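You operate a simulated robot arm through the tools that you are given. There is no shell and no other tool.

You run a simulated robot arm. Do the job below in one go: nothing can be reset, and whatever is moved stays where it is left.

Task
Scrub the oily mark off the ledge and dry the wet patch.
Fine: wet the yellow sponge on the dish of water for the oil, use the grey cloth for the wet patch, put both back where they lay. Leave the yellow cloth. What is to be rubbed or washed off counts as gone when no trace of it is left.

The check looks at the end state, three seconds after you hand in, the way a careful person would. Anything else that was tipped, shoved, dropped, spilled or broken makes it a failure. Flat cloth is picked up by pressing the open fingertips on it (5 to 10 N) and closing them slowly along it; thin cloth reads only 2 to 8 mm in the jaws.

Robot
A 6-joint arm with a three-finger gripper, fixed in place. Base frame: the origin is on the floor under the middle of its stand, x ahead of it, y to its left, z up. Readings come in mm, degrees, newtons and seconds.
It reaches about 1213 mm from its shoulder. Its first joint turns from -166.0 to 166.0 degrees. Payload 4.89 kg.
The TCP is the grasp point between the finger pads, 30 mm short of the fingertips. In the tool frame z runs along the fingers and y along their closing line. The gripper opens to 164 mm; its body begins 125 mm behind the TCP.
Orientation is that of the tool frame in the base frame, as a unit quaternion [w, x, y, z]. With the fingers straight down and closing along the base's y, the tool's x points along the base's -x, its y along +y and its z along -z.

Tools
- The arm moves only by the tool drive_tool. Its argument "targets" is a list of rows, each a list of 7 numbers: the shift along the tool's x, y, z in mm, then the turn, a rotation vector about the tool's x, y, z in degrees, then the finger opening in mm, from 0 to 164. In form: [[x, y, z, rx, ry, rz, hand], ...]. A call has 1 to 20 rows; each row shifts and turns the commanded pose from where the row before left it, along the tool's axes as they then stand. Rows are played at 5 a second. More than 50 mm and 8.6 degrees between two rows, or a gripper value outside its range, and nothing of the call is played. A pose out of reach is approached as far as the arm can. The call stops where the force on the tool passes 60 N (or 10 N more than at its start, if that is more) or the arm is blocked; 0.2 s more then pass. Each finger travels about 108 mm/s and halts on what it meets, pressing with about 37 N; the grip force reading is that of the motor and also rises with nothing between the fingers. The clock runs only during rows and for 0.2 s after the last one: add rows that do not move to give the fingers time. The reply holds the time, the measured pose of the TCP, the force on the tool along the base axes, the opening and the grip force, in the units named above and with some noise, with the torque about the TCP (base axes, N m) and any sound that the robot's microphone picked up, and new pictures: "views" is both (left out), scene, wrist or none.
- Cameras (640 x 400 px; columns grow to the right, rows downward): "scene" is fixed at [46.5, -647, 1545.1]; the picture's right is [-0.11, -0.99, 0.00], its down [-0.72, 0.08, -0.69] and it looks along [0.69, -0.07, -0.72] (base axes); focal length 329 px, centre (320, 200). "wrist" rides on the gripper at [76, -2, -152] in the tool frame; the picture's right is [0.02, 1.00, 0.00], its down [-0.88, 0.02, -0.47] and it looks along [-0.47, 0.01, 0.88] (tool axes); focal length 247 px, centre (320, 200). There is no depth. A picture from a camera that has moved, and an enlarged one, comes with that camera's place and axes in the base frame and with its lens. The place of the scene camera against the robot may be out by one fixed shift of up to 12 mm in any direction.
- move_column(by): moves the trunk up (or, below 0, down) by that many mm; the arm rides with it, the base frame stays. It gives what a move gives, with no picture.
- inspect(camera, box): a new picture of the part [left, top, right, bottom] of that camera's present view, enlarged. The clock stands still meanwhile.
- sign_off(): hands the job in; it is judged then, once.

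Places have to be worked out from the pictures, the camera data and where the tool is seen. Open the gripper and draw the arm clear of the work before you hand the job in, unless the task says otherwise.

The tools are called as name(argument=value, ...) on one line, values as JSON. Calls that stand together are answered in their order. drive_tool: Moves the arm, as the interface text tells. Its arguments: {"type":"object","properties":{"targets":{"type":"array","items":{"type":"array","items":{"type":"number"}}},"views":{"type":"string","enum":["both","scene","wrist","none"]}},"required":["targets"]} The other tools are called the same way: move_column (by) moves the trunk up or down; inspect (camera, box) takes an enlarged picture of a part of a camera's view; sign_off () hands the job in.

At the start:

```text
time_s: 0.0
eef_pos: [263.2, -474.9, 1269.8]
tcp_rot: [-0.001, -0.004, 1.0, 0.0]
ft_force: [0.3, 0.0, -0.1]
wrist_torque: [0.0, -0.01, 0.0]
finger_gap: 164.2
gripper_force: 0.1
trunk travel left (down, up): [-175.0, 215.0]
```

scene: 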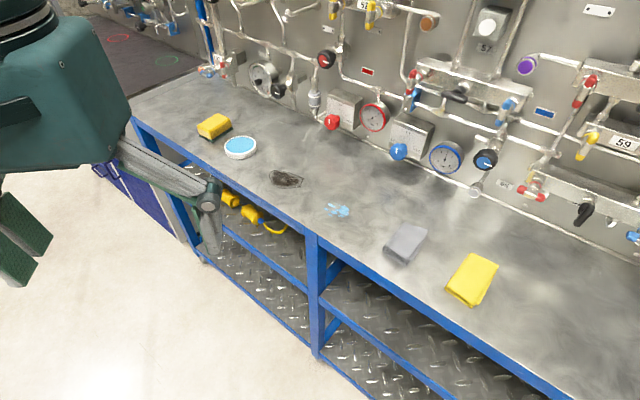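
wrist: 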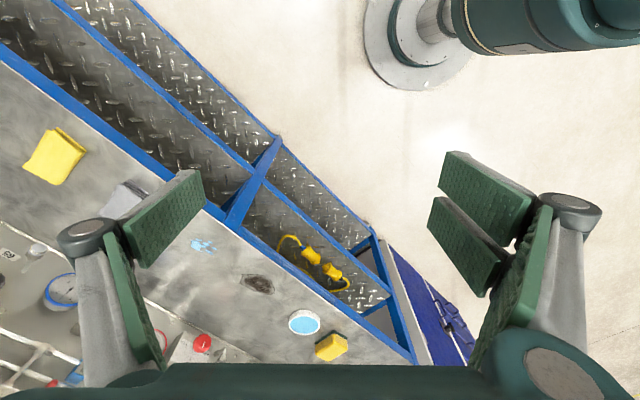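

The pictures show a diagonal ledge at about z≈1000, with the sponge, dish, oil mark, wet patch, grey cloth and yellow cloth along it. I'll look at each more closely before moving.

inspect(camera="scene", box=[180, 90, 340, 190])

inspect(camera="scene", box=[300, 170, 520, 310])

inspect(camera="wrist", box=[180, 220, 380, 380])

inspect(camera="wrist", box=[0, 100, 240, 260])

```text
4.00 times, centred on (260, 140) of scene
camera zoom: at [46.5, -647.0, 1545.1], right [-0.11, -0.99, 0.0], down [-0.72, 0.08, -0.69], along [0.69, -0.07, -0.72], focal length 1316 px, centre (560, 440)
```

zoom: 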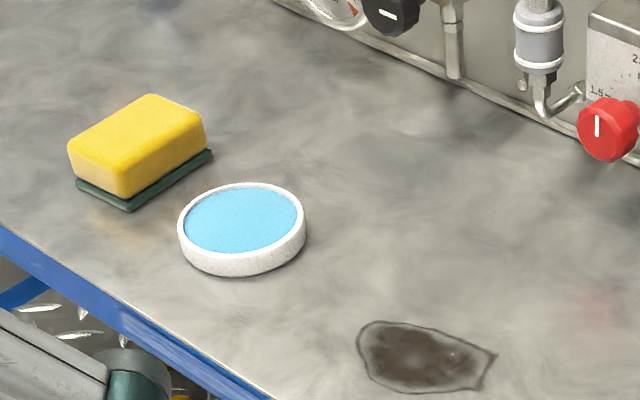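

```text
2.86 times, centred on (410, 240) of scene
camera zoom: at [46.5, -647.0, 1545.1], right [-0.11, -0.99, 0.0], down [-0.72, 0.08, -0.69], along [0.69, -0.07, -0.72], focal length 940 px, centre (63, 86)
```

zoom: 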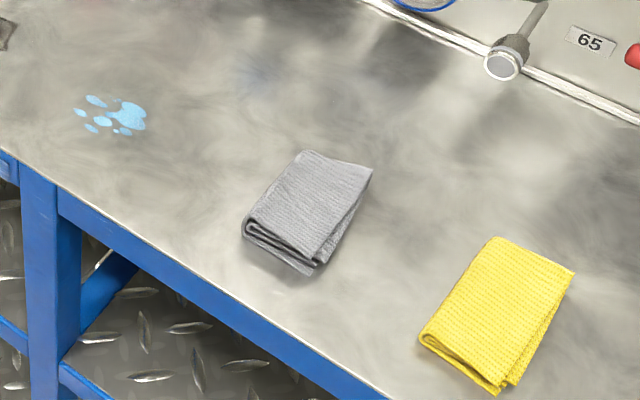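

```text
2.50 times, centred on (280, 300) of wrist
camera zoom: at [187.9, -476.4, 1420.8], right [-0.03, 1.0, 0.0], down [0.88, 0.03, 0.47], along [0.47, 0.01, -0.88], focal length 617 px, centre (420, -50)
```

zoom: 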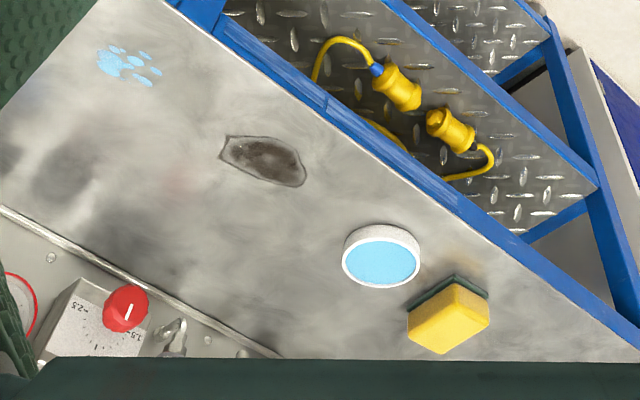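

```text
2.50 times, centred on (120, 180) of wrist
camera zoom: at [187.9, -476.4, 1420.8], right [-0.03, 1.0, 0.0], down [0.88, 0.03, 0.47], along [0.47, 0.01, -0.88], focal length 617 px, centre (820, 250)
```

zoom: 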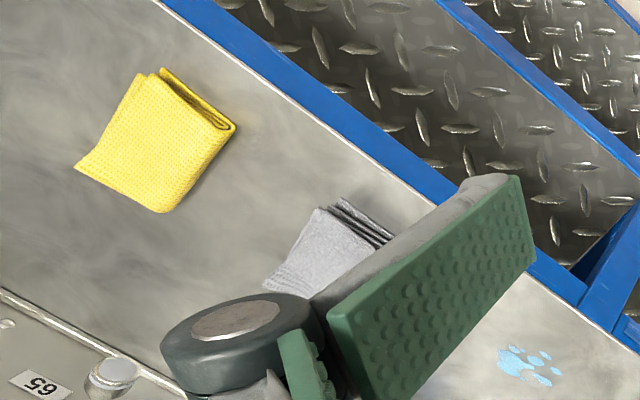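

The sponge (about 80×62 mm, green pad at the bottom) and the dish lie about 100 mm in from the front edge. The ledge runs along roughly (0.71, 0.71). I'll turn the tool 45° about its axis where it is, so the fingers close along the ledge.

drive_tool(targets=[[0, 0, 0, 0, 0, 7.5, 164], [0, 0, 0, 0, 0, 7.5, 164], [0, 0, 0, 0, 0, 7.5, 164], [0, 0, 0, 0, 0, 7.5, 164], [0, 0, 0, 0, 0, 7.5, 164], [0, 0, 0, 0, 0, 7.5, 164], [0, 0, 0, 0, 0, 0, 164]], views="both")

```text
time_s: 1.6
eef_pos: [264.8, -477.8, 1270.7]
tcp_rot: [0.0, 0.38, 0.925, -0.001]
ft_force: [-0.5, -0.5, -0.5]
wrist_torque: [-0.01, -0.02, 0.0]
finger_gap: 163.9
gripper_force: 0.1
trunk travel left (down, up): [-175.0, 215.0]
camera wrist: at [209.6, -423.9, 1421.0], right [0.69, 0.73, 0.0], down [0.64, -0.61, 0.47], along [0.34, -0.33, -0.88], focal length 247 px, centre (320, 200)
```

scene: 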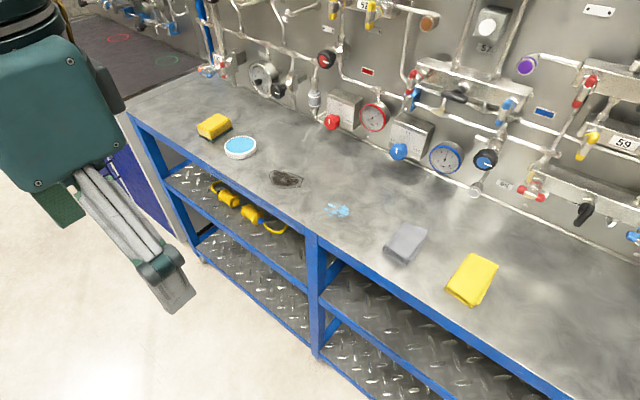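
wrist: 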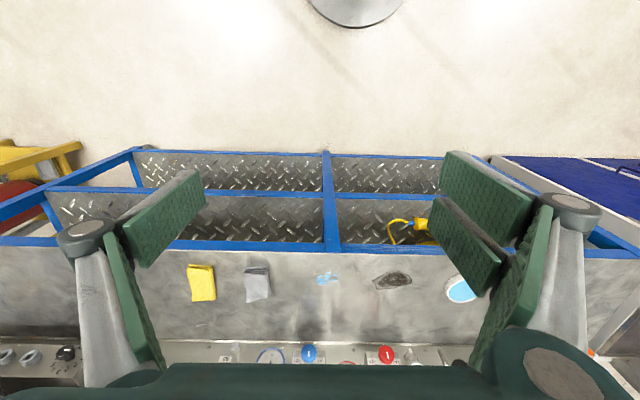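

The tool y axis now runs along the ledge. I'll slide along the ledge toward the sponge and dish, staying high and in front of the ledge, so the wrist camera can see both.

drive_tool(targets=[[-10, 40, 0, 0, 0, 0, 164], [-10, 40, 0, 0, 0, 0, 164], [-10, 40, 0, 0, 0, 0, 164], [-10, 40, 0, 0, 0, 0, 164], [-10, 40, 0, 0, 0, 0, 164], [-10, 40, 0, 0, 0, 0, 164], [-10, 40, 0, 0, 0, 0, 164], [-10, 40, 0, 0, 0, 0, 164], [-10, 40, 0, 0, 0, 0, 164], [-10, 40, 0, 0, 0, 0, 164], [0, 0, 0, 0, 0, 0, 164]], views="both")

```text
time_s: 4.0
eef_pos: [616.3, -262.5, 1270.1]
tcp_rot: [-0.001, 0.38, 0.925, 0.0]
ft_force: [-0.3, 0.3, -0.3]
wrist_torque: [-0.02, 0.05, 0.01]
finger_gap: 164.0
gripper_force: 0.1
trunk travel left (down, up): [-175.0, 215.0]
camera wrist: at [562.2, -208.5, 1420.5], right [0.69, 0.73, 0.0], down [0.64, -0.6, 0.47], along [0.34, -0.33, -0.88], focal length 247 px, centre (320, 200)
```

scene: 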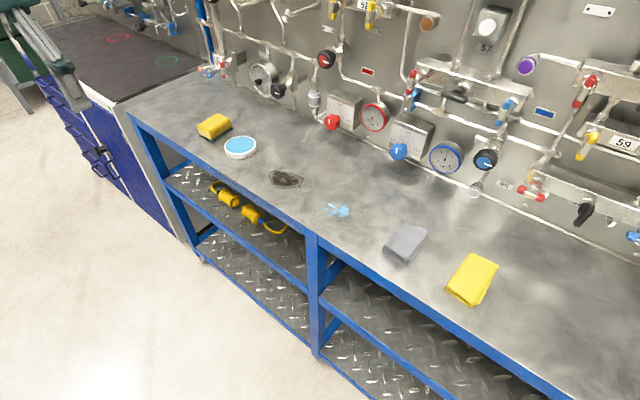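
wrist: 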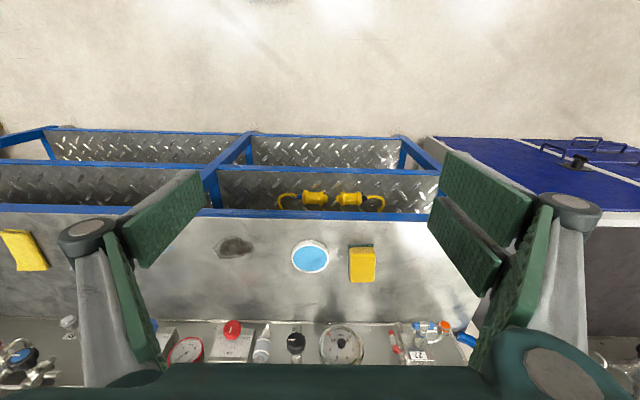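

The sponge and dish are both in clear view now. I'll enlarge this view to measure them.

inspect(camera="wrist", box=[200, 200, 400, 325])

```text
3.20 times, centred on (300, 262) of wrist
camera zoom: at [562.2, -208.5, 1420.5], right [0.69, 0.73, 0.0], down [0.64, -0.6, 0.47], along [0.34, -0.33, -0.88], focal length 790 px, centre (384, 0)
```

zoom: 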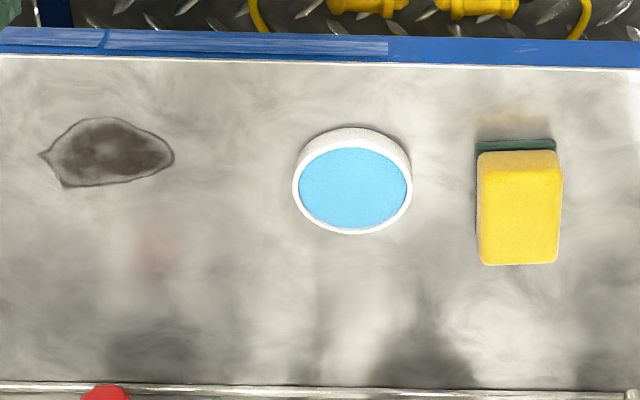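

Using both wrist views I put the ledge at about z≈950 and the sponge top at about 990, near (920,-420). I'll come lower and nearer, stopping short of it, for a better measurement.

drive_tool(targets=[[-38, 17.3, 23, 0, 0, 0, 164], [-38, 17.3, 23, 0, 0, 0, 164], [-38, 17.3, 23, 0, 0, 0, 164], [-38, 17.3, 23, 0, 0, 0, 164], [-38, 17.3, 23, 0, 0, 0, 164], [-38, 17.3, 23, 0, 0, 0, 164], [0, 0, 0, 0, 0, 0, 164], [0, 0, 0, 0, 0, 0, 164]], views="both")

```text
time_s: 5.8
eef_pos: [849.3, -345.6, 1132.5]
tcp_rot: [-0.001, 0.38, 0.925, 0.0]
ft_force: [-0.1, -0.6, -0.9]
wrist_torque: [0.06, 0.16, 0.03]
finger_gap: 164.2
gripper_force: 0.0
trunk travel left (down, up): [-175.0, 215.0]
camera wrist: at [795.6, -291.2, 1282.9], right [0.69, 0.73, 0.0], down [0.64, -0.6, 0.47], along [0.34, -0.32, -0.88], focal length 247 px, centre (320, 200)
```

scene: 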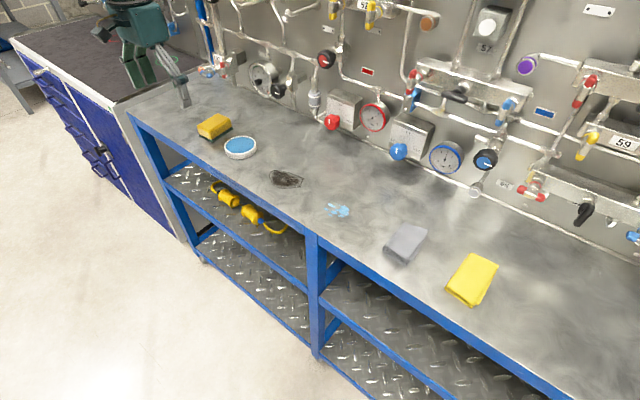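
wrist: 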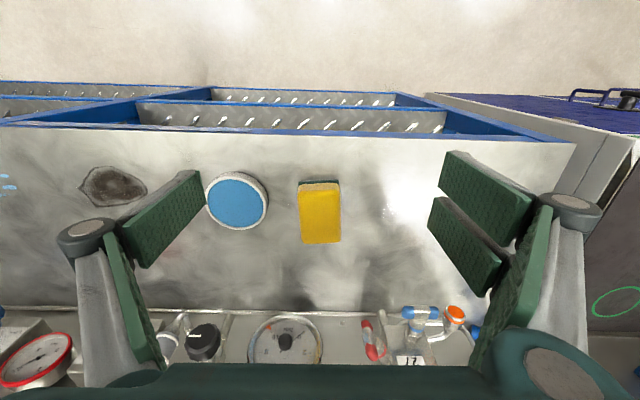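

The sponge is now nearly centred below the camera. I'll enlarge it for an accurate measurement.

inspect(camera="wrist", box=[190, 150, 390, 275])

inspect(camera="scene", box=[190, 105, 270, 165])

```text
3.20 times, centred on (290, 212) of wrist
camera zoom: at [795.6, -291.2, 1282.9], right [0.69, 0.73, 0.0], down [0.64, -0.6, 0.47], along [0.34, -0.32, -0.88], focal length 790 px, centre (416, 160)
```

zoom: 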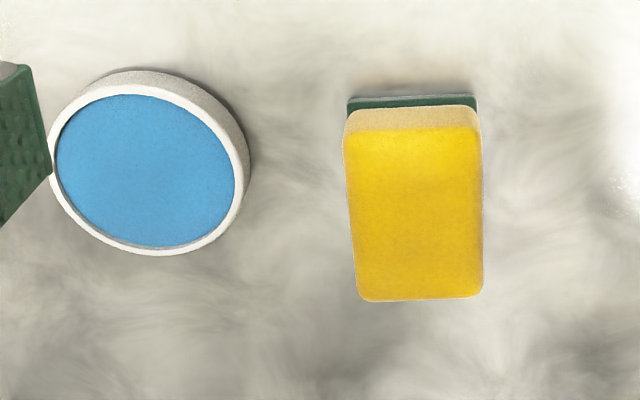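

```text
6.67 times, centred on (230, 135) of scene
camera zoom: at [46.5, -647.0, 1545.1], right [-0.11, -0.99, 0.0], down [-0.72, 0.08, -0.69], along [0.69, -0.07, -0.72], focal length 2194 px, centre (920, 633)
```

zoom: 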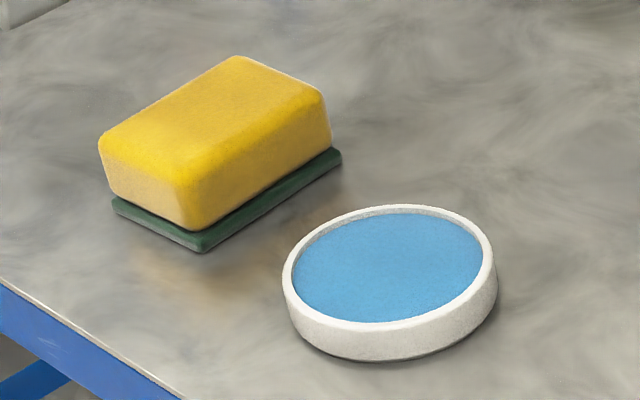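

The sponge centre comes out at about (931,-419), with its top near 987 and the ledge near 946. The dish rim is only about 45 mm from the sponge's side, so I'll check how thick the fingers are before choosing the grasp direction.

inspect(camera="scene", box=[90, 0, 250, 120])

```text
3.33 times, centred on (170, 60) of scene
camera zoom: at [46.5, -647.0, 1545.1], right [-0.11, -0.99, 0.0], down [-0.72, 0.08, -0.69], along [0.69, -0.07, -0.72], focal length 1097 px, centre (820, 667)
```

zoom: 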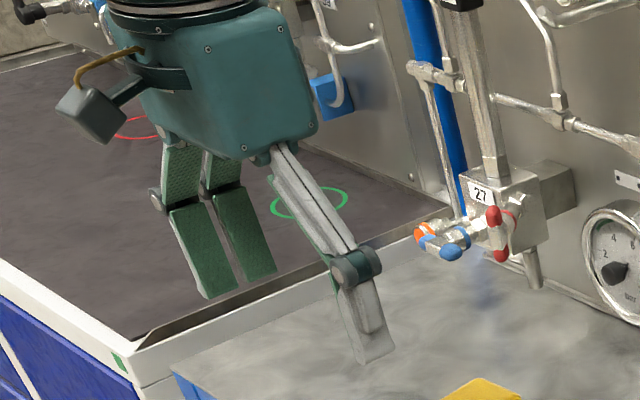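

The finger links are about 20–25 mm thick. Gripping across the sponge's width next to the dish would be too tight, so I'll grip it along its long axis, toward the wall. I'll move over the sponge at this safe height and turn the tool about 87°.

drive_tool(targets=[[-36.7, 0.8, 0, 0, 0, 0, 164], [-36.7, 0.8, 0, 0, 0, 0, 164], [-36.6, 0.8, 0, 0, 0, 0, 164], [0, 0, 0, 0, 0, 7.9, 164], [0, 0, 0, 0, 0, 7.9, 164], [0, 0, 0, 0, 0, 7.9, 150], [0, 0, 0, 0, 0, 7.9, 140], [0, 0, 0, 0, 0, 7.9, 130], [0, 0, 0, 0, 0, 7.9, 130], [0, 0, 0, 0, 0, 7.9, 130], [0, 0, 0, 0, 0, 7.9, 130], [0, 0, 0, 0, 0, 7.9, 130], [0, 0, 0, 0, 0, 7.9, 130], [0, 0, 0, 0, 0, 7.7, 130], [0, 0, 0, 0, 0, 0, 130], [0, 0, 0, 0, 0, 0, 130]], views="both")

```text
time_s: 9.2
eef_pos: [930.9, -421.7, 1131.3]
tcp_rot: [0.0, 0.911, 0.413, 0.0]
ft_force: [0.7, -0.1, -0.8]
wrist_torque: [-0.01, 0.03, 0.0]
finger_gap: 130.1
gripper_force: 0.0
trunk travel left (down, up): [-175.0, 215.0]
camera wrist: at [980.8, -362.8, 1282.8], right [0.76, -0.64, 0.0], down [-0.57, -0.67, 0.47], along [-0.3, -0.36, -0.88], focal length 247 px, centre (320, 200)
```

scene: 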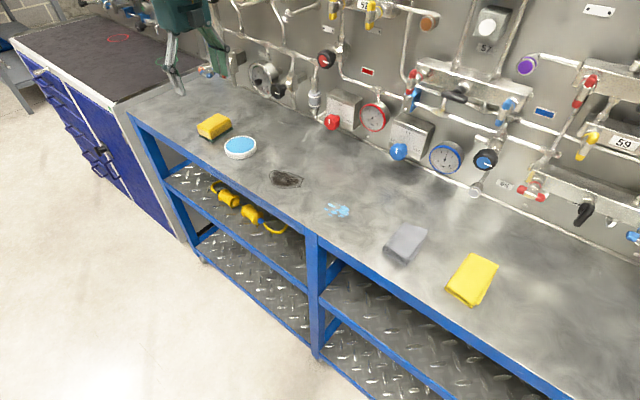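
wrist: 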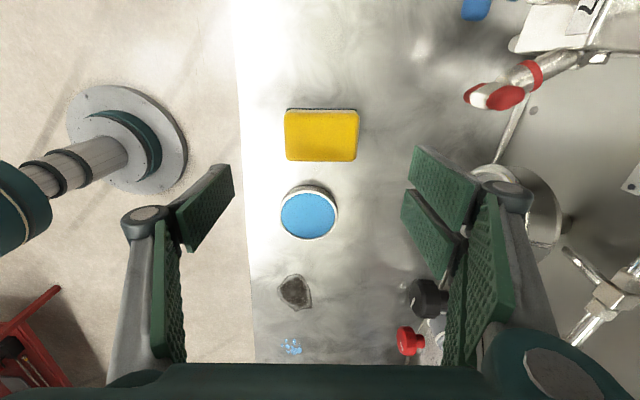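

The reach is fine, and the sponge sits between the fingers in the view. I'll measure its offset from the gripper centre.

inspect(camera="wrist", box=[240, 80, 400, 180])

inspect(camera="wrist", box=[230, 170, 410, 370])

```text
4.00 times, centred on (320, 130) of wrist
camera zoom: at [980.8, -362.8, 1282.8], right [0.76, -0.64, 0.0], down [-0.57, -0.67, 0.47], along [-0.3, -0.36, -0.88], focal length 988 px, centre (320, 480)
```

zoom: 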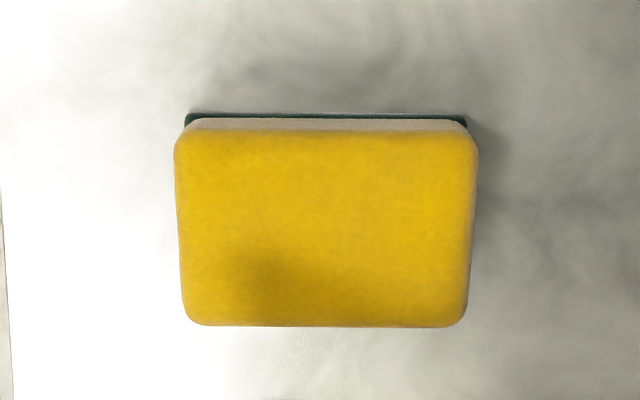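

```text
2.00 times, centred on (320, 270) of wrist
camera zoom: at [980.8, -362.8, 1282.8], right [0.76, -0.64, 0.0], down [-0.57, -0.67, 0.47], along [-0.3, -0.36, -0.88], focal length 494 px, centre (320, 60)
```

zoom: 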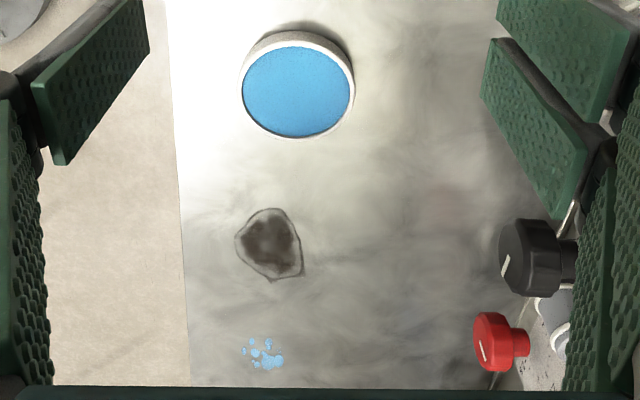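

The sponge is within about 2 mm of the gripper's centre line, with about 20 mm clear on each side at this opening. I'll descend in steps to fingertips at about 962 and check the readings and picture.

drive_tool(targets=[[2, 1.3, 30, 0, 0, 0, 130], [0, 0, 30, 0, 0, 0, 130], [0, 0, 30, 0, 0, 0, 130], [0, 0, 25, 0, 0, 0, 130], [0, 0, 14, 0, 0, 0, 130], [0, 0, 10, 0, 0, 0, 130], [0, 0, 0, 0, 0, 0, 130], [0, 0, 0, 0, 0, 0, 130]], views="both")

```text
time_s: 11.0
eef_pos: [932.7, -421.4, 991.6]
tcp_rot: [0.0, 0.911, 0.413, 0.0]
ft_force: [0.3, -0.1, -0.5]
wrist_torque: [-0.01, 0.03, 0.01]
finger_gap: 129.9
gripper_force: 0.1
trunk travel left (down, up): [-175.0, 215.0]
camera wrist: at [983.0, -361.5, 1142.9], right [0.77, -0.64, 0.0], down [-0.57, -0.67, 0.47], along [-0.3, -0.36, -0.88], focal length 247 px, centre (320, 200)
```

scene: 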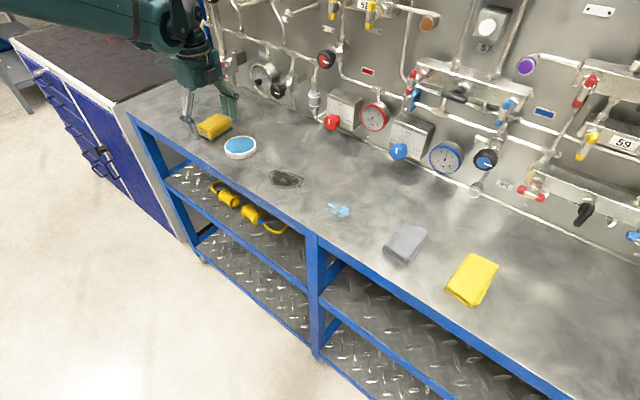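
wrist: 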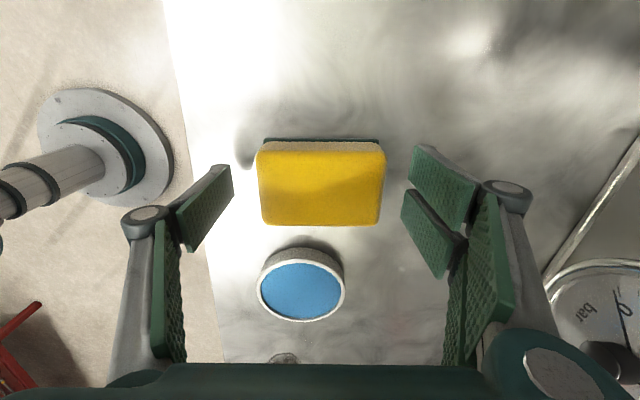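

inspect(camera="wrist", box=[160, 110, 480, 310])

inspect(camera="scene", box=[160, 60, 280, 160])

```text
2.00 times, centred on (320, 210) of wrist
camera zoom: at [983.0, -361.5, 1142.9], right [0.77, -0.64, 0.0], down [-0.57, -0.67, 0.47], along [-0.3, -0.36, -0.88], focal length 494 px, centre (320, 180)
```

zoom: 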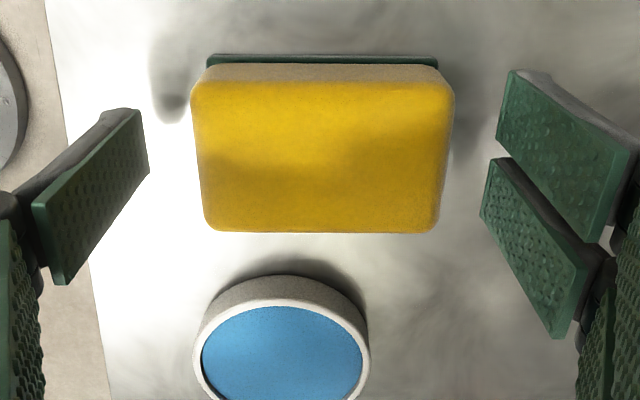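

```text
4.00 times, centred on (220, 110) of scene
camera zoom: at [46.5, -647.0, 1545.1], right [-0.11, -0.99, 0.0], down [-0.72, 0.08, -0.69], along [0.69, -0.07, -0.72], focal length 1316 px, centre (720, 560)
```

zoom: 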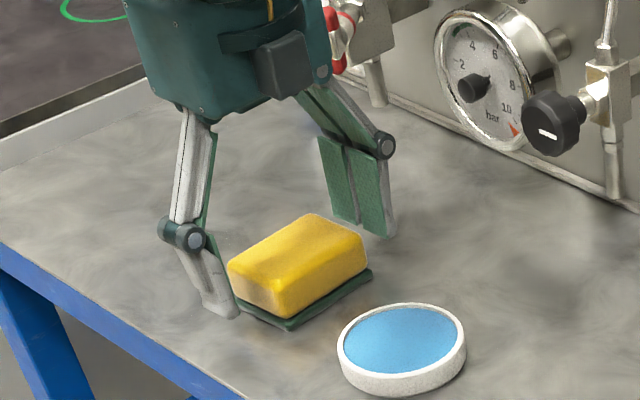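

The fingers straddle the sponge, centred within about 1 mm, and the original sponge centre is about (932,-421). I'll go down another 6 mm and close slowly.

drive_tool(targets=[[0, 0, 3, 0, 0, 0, 130], [0, 0, 3, 0, 0, 0, 120], [0, 0, 0, 0, 0, 0, 112], [0, 0, 0, 0, 0, 0, 106], [0, 0, 0, 0, 0, 0, 100], [0, 0, 0, 0, 0, 0, 96], [0, 0, 0, 0, 0, 0, 92], [0, 0, 0, 0, 0, 0, 88], [0, 0, 0, 0, 0, 0, 85], [0, 0, 0, 0, 0, 0, 82], [0, 0, 0, 0, 0, 0, 82]], views="both")

```text
time_s: 13.4
eef_pos: [933.3, -422.0, 986.6]
tcp_rot: [0.0, 0.911, 0.412, 0.0]
ft_force: [0.3, -0.8, 3.3]
wrist_torque: [0.02, 0.03, 0.05]
finger_gap: 88.9
gripper_force: 37.1
trunk travel left (down, up): [-175.0, 215.0]
camera wrist: at [983.0, -361.9, 1137.7], right [0.77, -0.64, 0.0], down [-0.57, -0.67, 0.47], along [-0.3, -0.36, -0.88], focal length 247 px, centre (320, 200)
```

scene: 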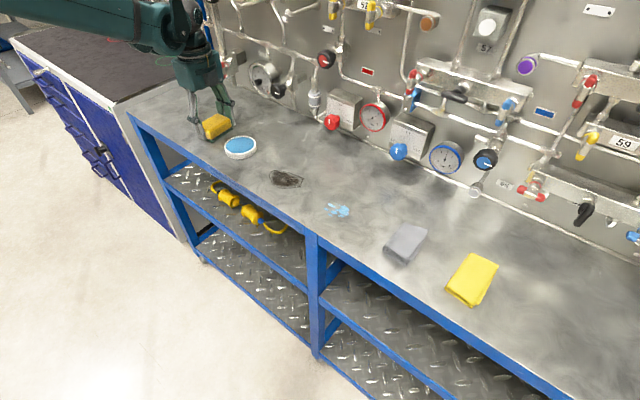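
wrist: 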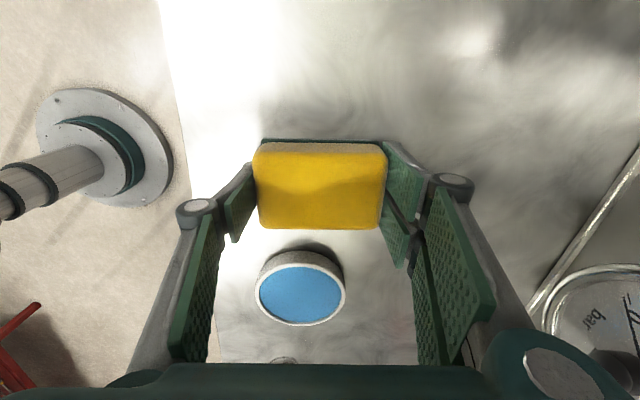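

The gripper holds the sponge at 88.9 mm with 37 N. I'll lift it straight up 60 mm and check the hold.

drive_tool(targets=[[0, 0, -5, 0, 0, 0, 80], [0, 0, -10, 0, 0, 0, 80], [0, 0, -15, 0, 0, 0, 80], [0, 0, -15, 0, 0, 0, 80], [0, 0, -15, 0, 0, 0, 80], [0, 0, 0, 0, 0, 0, 80], [0, 0, 0, 0, 0, 0, 80]], views="both")

```text
time_s: 15.0
eef_pos: [932.3, -421.0, 1047.6]
tcp_rot: [0.0, 0.911, 0.413, 0.0]
ft_force: [-0.9, 0.2, -0.3]
wrist_torque: [0.01, 0.0, 0.02]
finger_gap: 88.7
gripper_force: 37.4
trunk travel left (down, up): [-175.0, 215.0]
camera wrist: at [983.2, -361.7, 1198.4], right [0.77, -0.64, 0.0], down [-0.57, -0.67, 0.47], along [-0.3, -0.36, -0.88], focal length 247 px, centre (320, 200)
```

scene: 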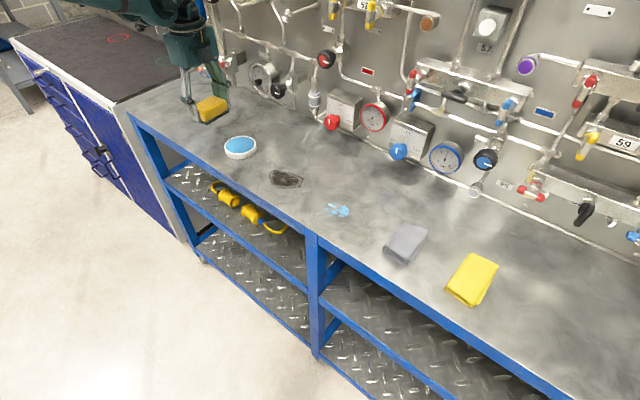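
wrist: 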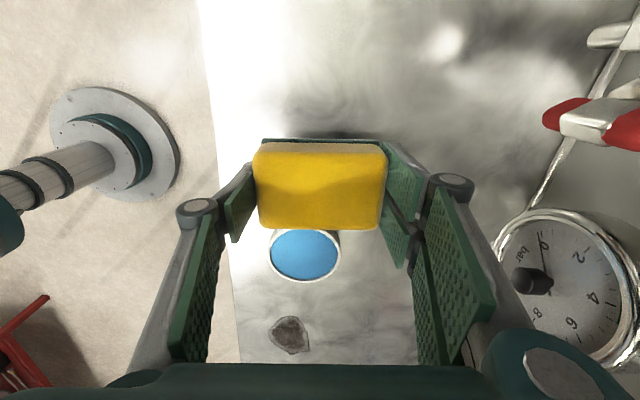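

The sponge is held firmly. I put the dish centre at about (839,-502), from two views that agree. I'll carry the sponge over it at this height.

drive_tool(targets=[[-24.5, -3.4, 0, 0, 0, 0, 80], [-24.5, -3.4, 0, 0, 0, 0, 80], [-24.5, -3.4, 0, 0, 0, 0, 80], [-24.5, -3.4, 0, 0, 0, 0, 80], [-24.5, -3.2, 0, 0, 0, 0, 80], [0, 0, 0, 0, 0, 0, 80], [0, 0, 0, 0, 0, 0, 80]], views="both")

inspect(camera="scene", box=[180, 80, 300, 180])

```text
time_s: 16.6
eef_pos: [838.7, -502.7, 1045.4]
tcp_rot: [0.0, 0.911, 0.412, -0.001]
ft_force: [-1.3, -0.1, -0.7]
wrist_torque: [0.01, 0.03, 0.02]
finger_gap: 88.6
gripper_force: 37.1
trunk travel left (down, up): [-175.0, 215.0]
camera wrist: at [889.8, -443.1, 1197.8], right [0.77, -0.64, 0.0], down [-0.57, -0.67, 0.47], along [-0.3, -0.36, -0.88], focal length 247 px, centre (320, 200)
```

scene: 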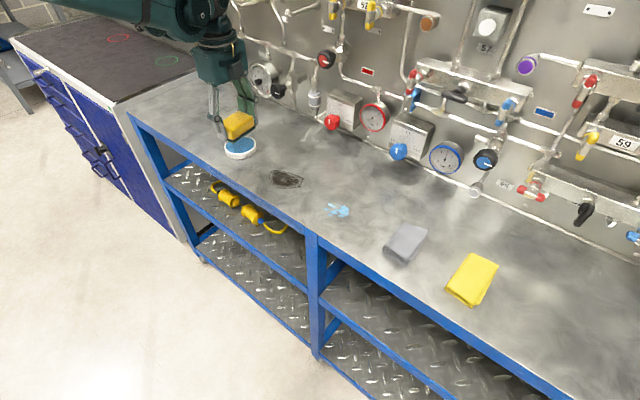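
wrist: 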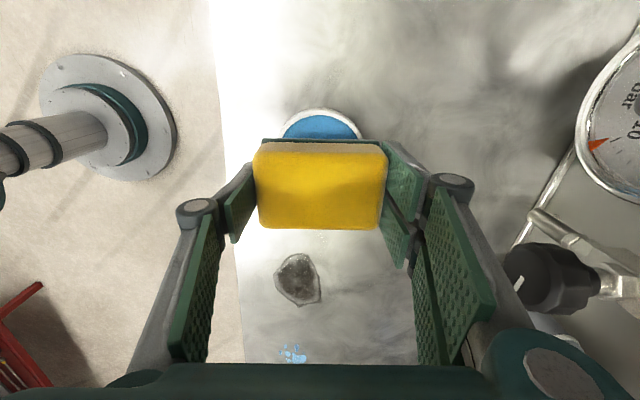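

```text
4.00 times, centred on (240, 130) of scene
camera zoom: at [46.5, -647.0, 1545.1], right [-0.11, -0.99, 0.0], down [-0.72, 0.08, -0.69], along [0.69, -0.07, -0.72], focal length 1316 px, centre (640, 480)
```

zoom: 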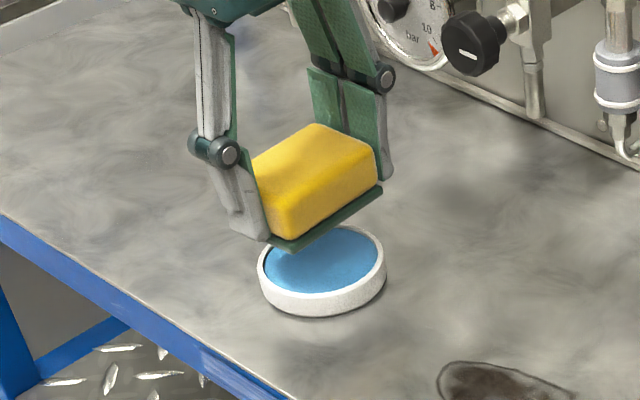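

The sponge is centred over the dish with its underside about 40 mm above the rim. I'll lower it most of the way, then in small steps.

drive_tool(targets=[[0, 0, 10, 0, 0, 0, 80], [0, 0, 10, 0, 0, 0, 80], [0, 0, 6, 0, 0, 0, 80], [0, 0, 3, 0, 0, 0, 80], [0, 0, 2, 0, 0, 0, 80], [0, 0, 0, 0, 0, 0, 80]], views="scene")

inspect(camera="scene", box=[180, 80, 300, 180])

```text
time_s: 18.0
eef_pos: [840.4, -502.5, 1015.4]
tcp_rot: [0.0, 0.911, 0.412, 0.0]
ft_force: [0.5, -0.3, -0.6]
wrist_torque: [0.01, 0.0, 0.01]
finger_gap: 88.8
gripper_force: 36.8
trunk travel left (down, up): [-175.0, 215.0]
```

scene: 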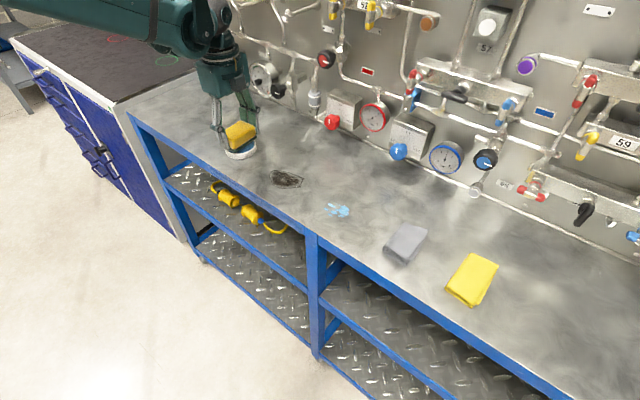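

```text
4.00 times, centred on (240, 130) of scene
camera zoom: at [46.5, -647.0, 1545.1], right [-0.11, -0.99, 0.0], down [-0.72, 0.08, -0.69], along [0.69, -0.07, -0.72], focal length 1316 px, centre (640, 480)
```

zoom: 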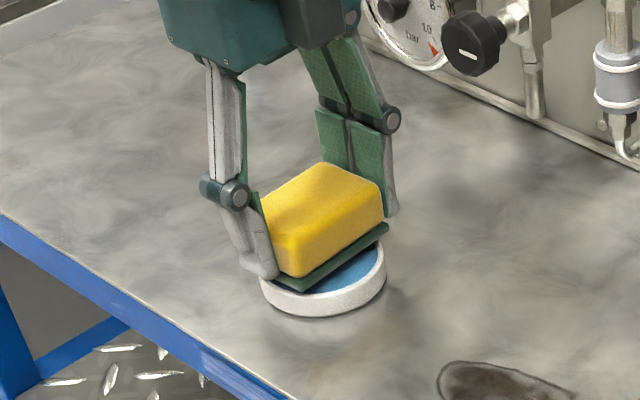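

It is not touching yet (force about 0). I'll keep lowering in 1.5 mm steps.

drive_tool(targets=[[0, 0, 1.5, 0, 0, 0, 80], [0, 0, 1.5, 0, 0, 0, 80], [0, 0, 1.5, 0, 0, 0, 80], [0, 0, 0, 0, 0, 0, 80]], views="none")

```text
time_s: 19.0
eef_pos: [840.7, -501.6, 1011.9]
tcp_rot: [-0.001, 0.911, 0.412, -0.001]
ft_force: [0.3, 0.8, -0.2]
wrist_torque: [-0.01, -0.03, -0.01]
finger_gap: 88.6
gripper_force: 37.0
trunk travel left (down, up): [-175.0, 215.0]
```

Still no contact at TCP z≈1011. I'll continue slowly.

drive_tool(targets=[[0, 0, 1, 0, 0, 0, 80], [0, 0, 1, 0, 0, 0, 80], [0, 0, 1, 0, 0, 0, 80], [0, 0, 0, 0, 0, 0, 80]], views="none")

```text
time_s: 20.0
eef_pos: [840.1, -502.3, 1007.9]
tcp_rot: [0.0, 0.911, 0.412, 0.0]
ft_force: [0.4, 0.2, -0.9]
wrist_torque: [0.0, 0.03, 0.01]
finger_gap: 88.9
gripper_force: 36.7
trunk travel left (down, up): [-175.0, 215.0]
```

drive_tool(targets=[[0, 0, 1, 0, 0, 0, 80], [0, 0, 1, 0, 0, 0, 80], [0, 0, 1, 0, 0, 0, 80], [0, 0, 0, 0, 0, 0, 80]], views="scene")

inspect(camera="scene", box=[200, 100, 280, 170])

```text
time_s: 21.0
eef_pos: [839.4, -503.4, 1004.3]
tcp_rot: [0.0, 0.911, 0.412, 0.0]
ft_force: [0.1, 0.4, -0.4]
wrist_torque: [-0.01, 0.0, -0.03]
finger_gap: 88.9
gripper_force: 37.5
trunk travel left (down, up): [-175.0, 215.0]
```

scene: 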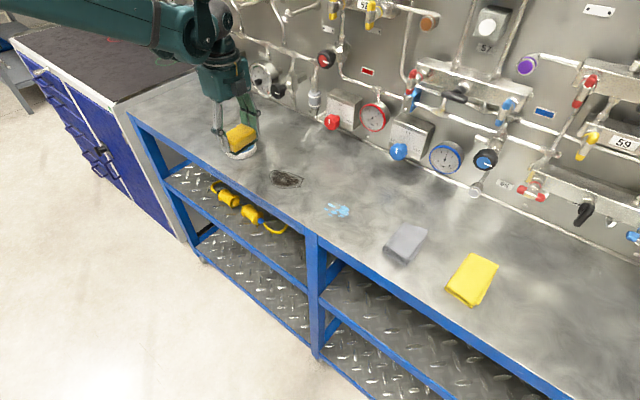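

```text
5.71 times, centred on (240, 135) of scene
camera zoom: at [46.5, -647.0, 1545.1], right [-0.11, -0.99, 0.0], down [-0.72, 0.08, -0.69], along [0.69, -0.07, -0.72], focal length 1880 px, centre (777, 571)
```

zoom: 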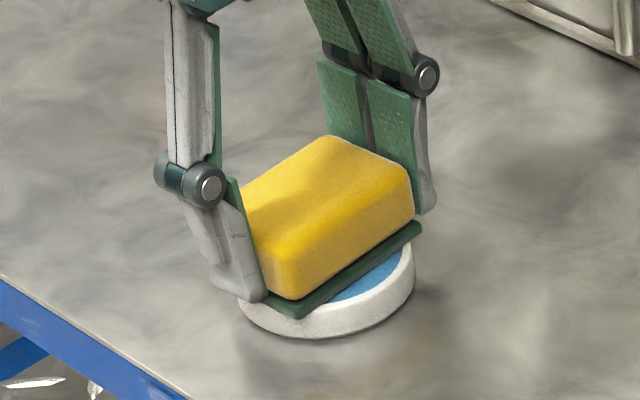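

The underside is almost at the rim level and still shows no force. I'll continue at 1 mm steps.

drive_tool(targets=[[0, 0, 1, 0, 0, 0, 80], [0, 0, 1, 0, 0, 0, 80], [0, 0, 0, 0, 0, 0, 80]], views="none")

```text
time_s: 21.8
eef_pos: [838.7, -503.0, 1004.0]
tcp_rot: [0.001, 0.911, 0.412, 0.0]
ft_force: [6.2, -3.1, 23.2]
wrist_torque: [-0.09, -0.07, 0.05]
finger_gap: 88.8
gripper_force: 37.4
trunk travel left (down, up): [-175.0, 215.0]
```

Contact came at TCP z≈1004 with 23 N, which is more than needed. I'll ease back 1 mm and look.

drive_tool(targets=[[0, 0, -1, 0, 0, 0, 80], [0, 0, 0, 0, 0, 0, 80], [0, 0, 0, 0, 0, 0, 80]], views="both")

inspect(camera="scene", box=[200, 100, 280, 170])

```text
time_s: 22.6
eef_pos: [837.3, -501.9, 1002.5]
tcp_rot: [0.0, 0.911, 0.412, 0.0]
ft_force: [-1.6, 2.4, 10.6]
wrist_torque: [0.04, 0.09, 0.0]
finger_gap: 88.9
gripper_force: 36.3
trunk travel left (down, up): [-175.0, 215.0]
camera wrist: at [889.1, -442.8, 1155.0], right [0.77, -0.64, 0.0], down [-0.57, -0.67, 0.47], along [-0.3, -0.36, -0.88], focal length 247 px, centre (320, 200)
```

scene: 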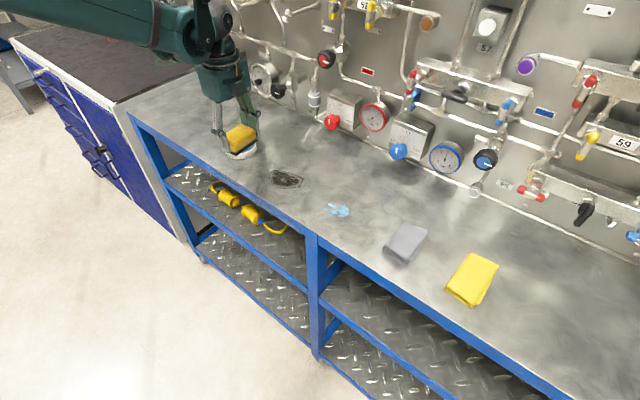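
wrist: 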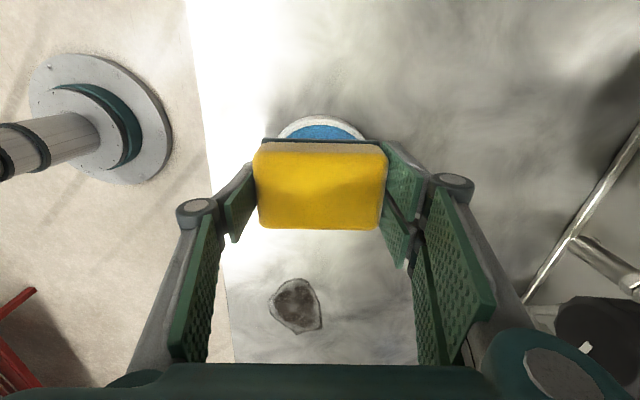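

```text
5.71 times, centred on (240, 135) of scene
camera zoom: at [46.5, -647.0, 1545.1], right [-0.11, -0.99, 0.0], down [-0.72, 0.08, -0.69], along [0.69, -0.07, -0.72], focal length 1880 px, centre (777, 571)
```

zoom: 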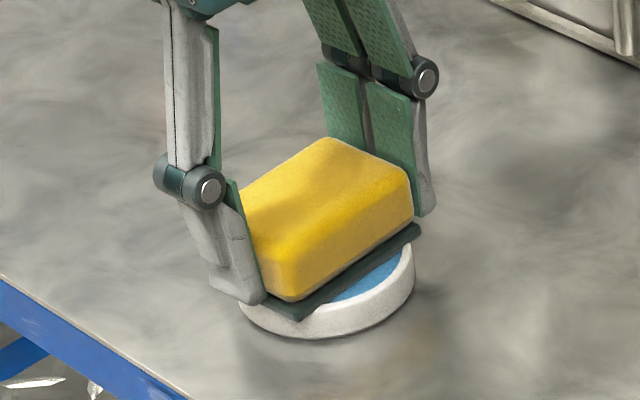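

The green pad already looks darker than before, which suggests it is wet. I'll hold it for about a second longer at about 10 N, then lift.

drive_tool(targets=[[0, 0, 0, 0, 0, 0, 80], [0, 0, 0, 0, 0, 0, 80], [0, 0, 0, 0, 0, 0, 80], [0, 0, 0, 0, 0, 0, 80], [0, 0, -3, 0, 0, 0, 80], [0, 0, -8, 0, 0, 0, 80], [0, 0, -12, 0, 0, 0, 80], [0, 0, -15, 0, 0, 0, 80], [0, 0, 0, 0, 0, 0, 80]], views="both")

inspect(camera="scene", box=[180, 80, 300, 180])

```text
time_s: 24.6
eef_pos: [840.0, -501.5, 1041.5]
tcp_rot: [-0.001, 0.911, 0.413, 0.0]
ft_force: [-0.6, 0.3, -0.3]
wrist_torque: [-0.01, -0.03, 0.0]
finger_gap: 88.8
gripper_force: 36.9
trunk travel left (down, up): [-175.0, 215.0]
camera wrist: at [890.3, -442.6, 1193.3], right [0.77, -0.64, 0.0], down [-0.57, -0.67, 0.47], along [-0.3, -0.36, -0.88], focal length 247 px, centre (320, 200)
```

scene: 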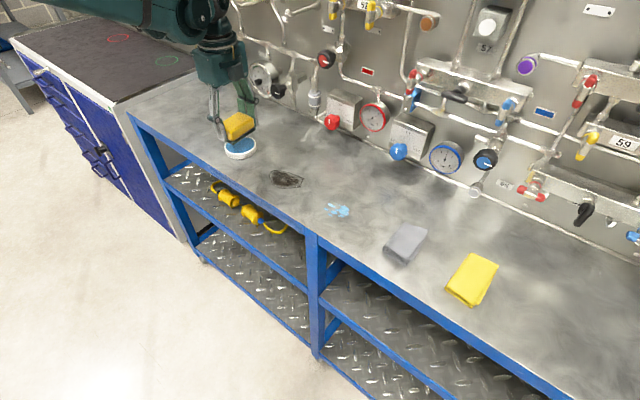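
wrist: 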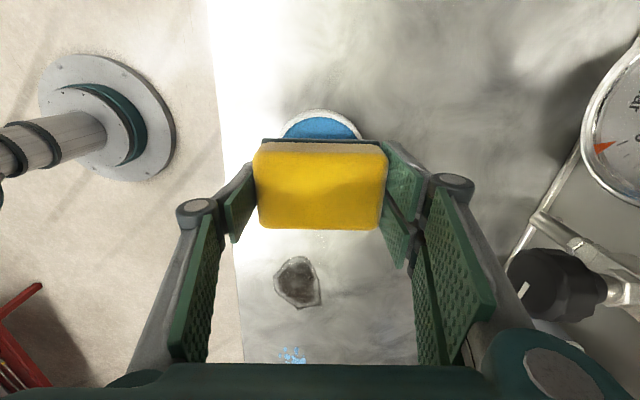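

```text
4.00 times, centred on (240, 130) of scene
camera zoom: at [46.5, -647.0, 1545.1], right [-0.11, -0.99, 0.0], down [-0.72, 0.08, -0.69], along [0.69, -0.07, -0.72], focal length 1316 px, centre (640, 480)
```

zoom: 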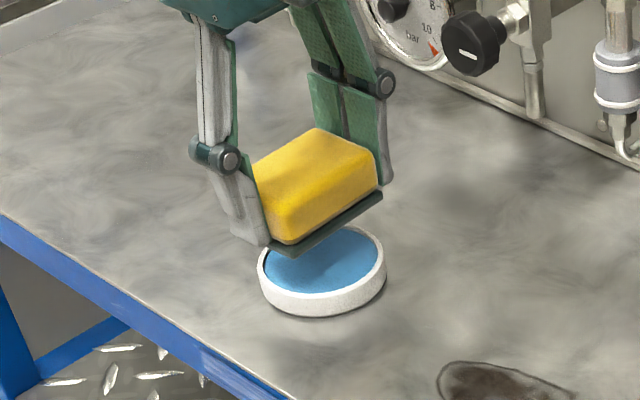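

The pad is visibly darker (wet) and the dish has not moved. The oil mark centre is about (694,-628), roughly 100 mm along the ledge by 60 mm across. I'll carry the sponge there at this height.

drive_tool(targets=[[-31.8, -4.4, 0, 0, 0, 0, 80], [-31.8, -4.4, 0, 0, 0, 0, 80], [-31.8, -4.4, 0, 0, 0, 0, 80], [-31.8, -4.4, 0, 0, 0, 0, 80], [-31.8, -4.4, 0, 0, 0, 0, 80], [-31.9, -4.4, 0, 0, 0, 0, 80], [0, 0, 0, 0, 0, 0, 80], [0, 0, 0, 0, 0, 0, 80]], views="both")

inspect(camera="scene", box=[220, 100, 360, 210])

```text
time_s: 26.4
eef_pos: [691.5, -627.2, 1040.5]
tcp_rot: [0.0, 0.911, 0.411, 0.001]
ft_force: [0.1, 0.1, 0.1]
wrist_torque: [0.04, -0.07, -0.04]
finger_gap: 88.7
gripper_force: 37.1
trunk travel left (down, up): [-175.0, 215.0]
camera wrist: at [741.8, -568.2, 1192.3], right [0.77, -0.64, 0.0], down [-0.57, -0.67, 0.47], along [-0.3, -0.36, -0.88], focal length 247 px, centre (320, 200)
```

scene: 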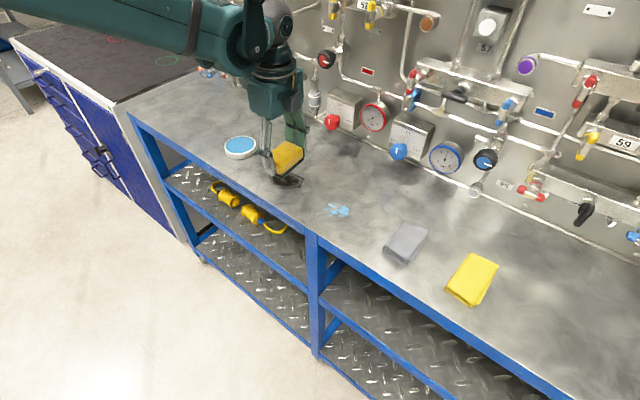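
wrist: 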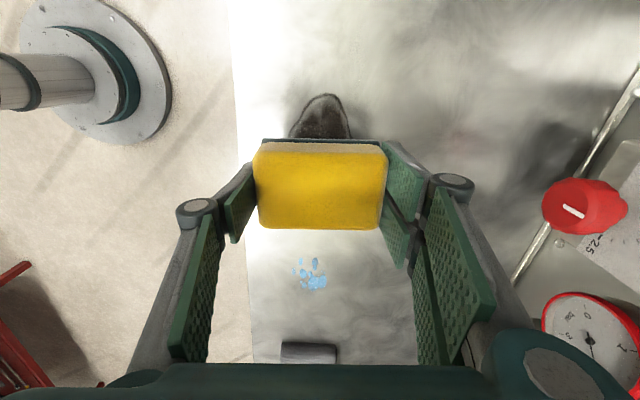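

```text
3.64 times, centred on (290, 155) of scene
camera zoom: at [46.5, -647.0, 1545.1], right [-0.11, -0.99, 0.0], down [-0.72, 0.08, -0.69], along [0.69, -0.07, -0.72], focal length 1197 px, centre (429, 364)
```

zoom: 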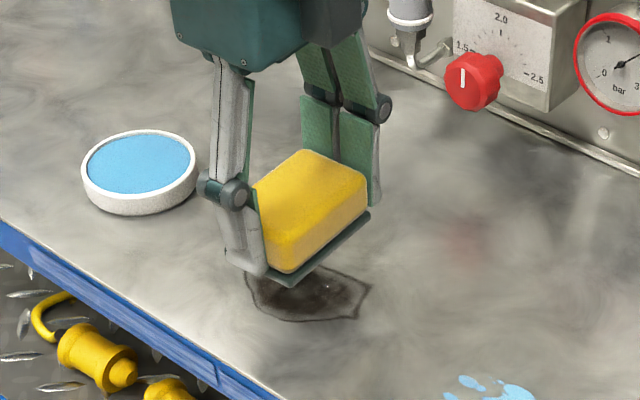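

The sponge is centred over the oil mark and clear of the wall fittings. I'll lower it to just above the ledge.

drive_tool(targets=[[0, 0, 15, 0, 0, 0, 80], [0, 0, 15, 0, 0, 0, 80], [0, 0, 10, 0, 0, 0, 80], [0, 0, 6, 0, 0, 0, 80], [0, 0, 3, 0, 0, 0, 80], [0, 0, 0, 0, 0, 0, 80], [0, 0, 0, 0, 0, 0, 80]], views="none")

```text
time_s: 28.0
eef_pos: [692.7, -628.0, 994.5]
tcp_rot: [0.0, 0.911, 0.412, 0.001]
ft_force: [-1.0, -1.0, -0.4]
wrist_torque: [0.02, 0.01, 0.01]
finger_gap: 88.6
gripper_force: 37.1
trunk travel left (down, up): [-175.0, 215.0]
```

drive_tool(targets=[[0, 0, 1, 0, 0, 0, 80], [0, 0, 1, 0, 0, 0, 80], [0, 0, 1, 0, 0, 0, 80], [0, 0, 0, 0, 0, 0, 80]], views="none")

```text
time_s: 29.0
eef_pos: [693.0, -628.5, 991.8]
tcp_rot: [0.0, 0.911, 0.412, 0.0]
ft_force: [0.0, 1.0, -0.8]
wrist_torque: [-0.01, 0.03, 0.01]
finger_gap: 88.8
gripper_force: 37.2
trunk travel left (down, up): [-175.0, 215.0]
```

No contact yet at z≈991. I'll take more 1 mm steps.

drive_tool(targets=[[0, 0, 1, 0, 0, 0, 80], [0, 0, 1, 0, 0, 0, 80], [0, 0, 0, 0, 0, 0, 80]], views="none")

```text
time_s: 29.8
eef_pos: [692.8, -629.1, 987.3]
tcp_rot: [0.0, 0.911, 0.412, 0.0]
ft_force: [0.7, -0.1, -0.1]
wrist_torque: [0.0, -0.01, 0.01]
finger_gap: 88.7
gripper_force: 37.2
trunk travel left (down, up): [-175.0, 215.0]
```

drive_tool(targets=[[0, 0, 0.7, 0, 0, 0, 80], [0, 0, 0.7, 0, 0, 0, 80], [0, 0, 0, 0, 0, 0, 80]], views="none")

```text
time_s: 30.6
eef_pos: [693.3, -628.4, 988.7]
tcp_rot: [0.0, 0.911, 0.413, 0.0]
ft_force: [-0.3, 0.8, -0.4]
wrist_torque: [0.04, -0.01, 0.0]
finger_gap: 88.8
gripper_force: 36.8
trunk travel left (down, up): [-175.0, 215.0]
```

drive_tool(targets=[[0, 0, 0.7, 0, 0, 0, 80], [0, 0, 0.7, 0, 0, 0, 80], [0, 0, 0, 0, 0, 0, 80]], views="none")

```text
time_s: 31.4
eef_pos: [693.6, -628.9, 986.3]
tcp_rot: [0.0, 0.911, 0.412, 0.001]
ft_force: [2.6, -5.1, 19.2]
wrist_torque: [-0.16, -0.13, 0.01]
finger_gap: 88.6
gripper_force: 37.4
trunk travel left (down, up): [-175.0, 215.0]
```

Contact gives 19 N. I'll ease off 0.5 mm and make a first stroke along the ledge (tool x), watching the force.

drive_tool(targets=[[0, 0, -0.5, 0, 0, 0, 80], [10, 0, 0, 0, 0, 0, 80], [10, 0, 0, 0, 0, 0, 80], [10, 0, 0, 0, 0, 0, 80], [0, 0, 0, 0, 0, 0, 80]], views="wrist")

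```text
time_s: 32.6
eef_pos: [713.9, -606.8, 985.4]
tcp_rot: [0.0, 0.911, 0.413, -0.001]
ft_force: [-3.4, -3.9, 10.6]
wrist_torque: [-0.13, 0.03, -0.02]
finger_gap: 88.6
gripper_force: 37.4
trunk travel left (down, up): [-175.0, 215.0]
camera wrist: at [763.3, -546.2, 1137.4], right [0.77, -0.64, 0.0], down [-0.57, -0.67, 0.47], along [-0.3, -0.36, -0.88], focal length 247 px, centre (320, 200)
```

wrist: 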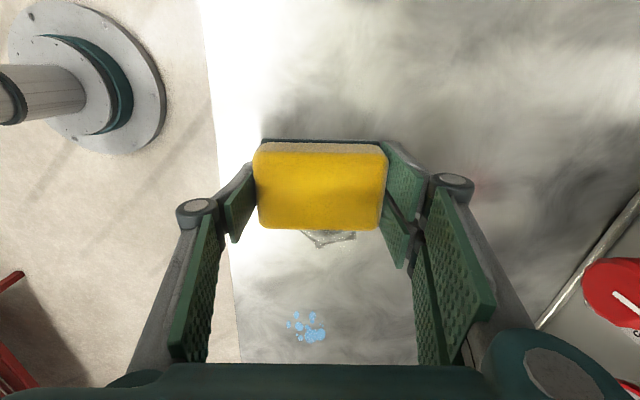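

The stroke works: force is 10.6 N and the oil is already fainter. I'll continue with back-and-forth strokes along the mark.

drive_tool(targets=[[-9, 0, 0, 0, 0, 0, 80], [-9, 0, 0, 0, 0, 0, 80], [-9, 0, 0, 0, 0, 0, 80], [-9, 0, 0, 0, 0, 0, 80], [-9, 0, 0, 0, 0, 0, 80], [-9, 0, 0, 0, 0, 0, 80], [-9, 0, 0, 0, 0, 0, 80], [9, 0, 0, 0, 0, 0, 80], [9, 0, 0, 0, 0, 0, 80], [9, 0, 0, 0, 0, 0, 80], [9, 0, 0, 0, 0, 0, 80], [9, 0, 0, 0, 0, 0, 80], [9, 0, 0, 0, 0, 0, 80], [9, 0, 0, 0, 0, 0, 80], [0, 0, 0, 0, 0, 0, 80]], views="wrist")

```text
time_s: 35.8
eef_pos: [713.9, -607.1, 986.9]
tcp_rot: [0.0, 0.911, 0.412, 0.0]
ft_force: [-1.5, 0.5, 1.9]
wrist_torque: [-0.09, -0.02, 0.01]
finger_gap: 88.9
gripper_force: 36.6
trunk travel left (down, up): [-175.0, 215.0]
camera wrist: at [764.1, -548.1, 1137.4], right [0.77, -0.64, 0.0], down [-0.57, -0.67, 0.47], along [-0.3, -0.36, -0.88], focal length 247 px, centre (320, 200)
```

wrist: 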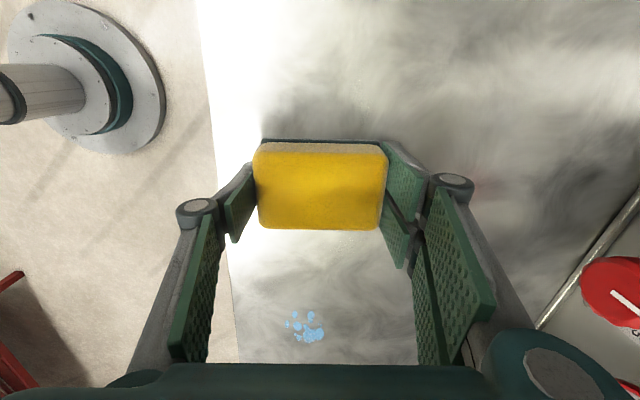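

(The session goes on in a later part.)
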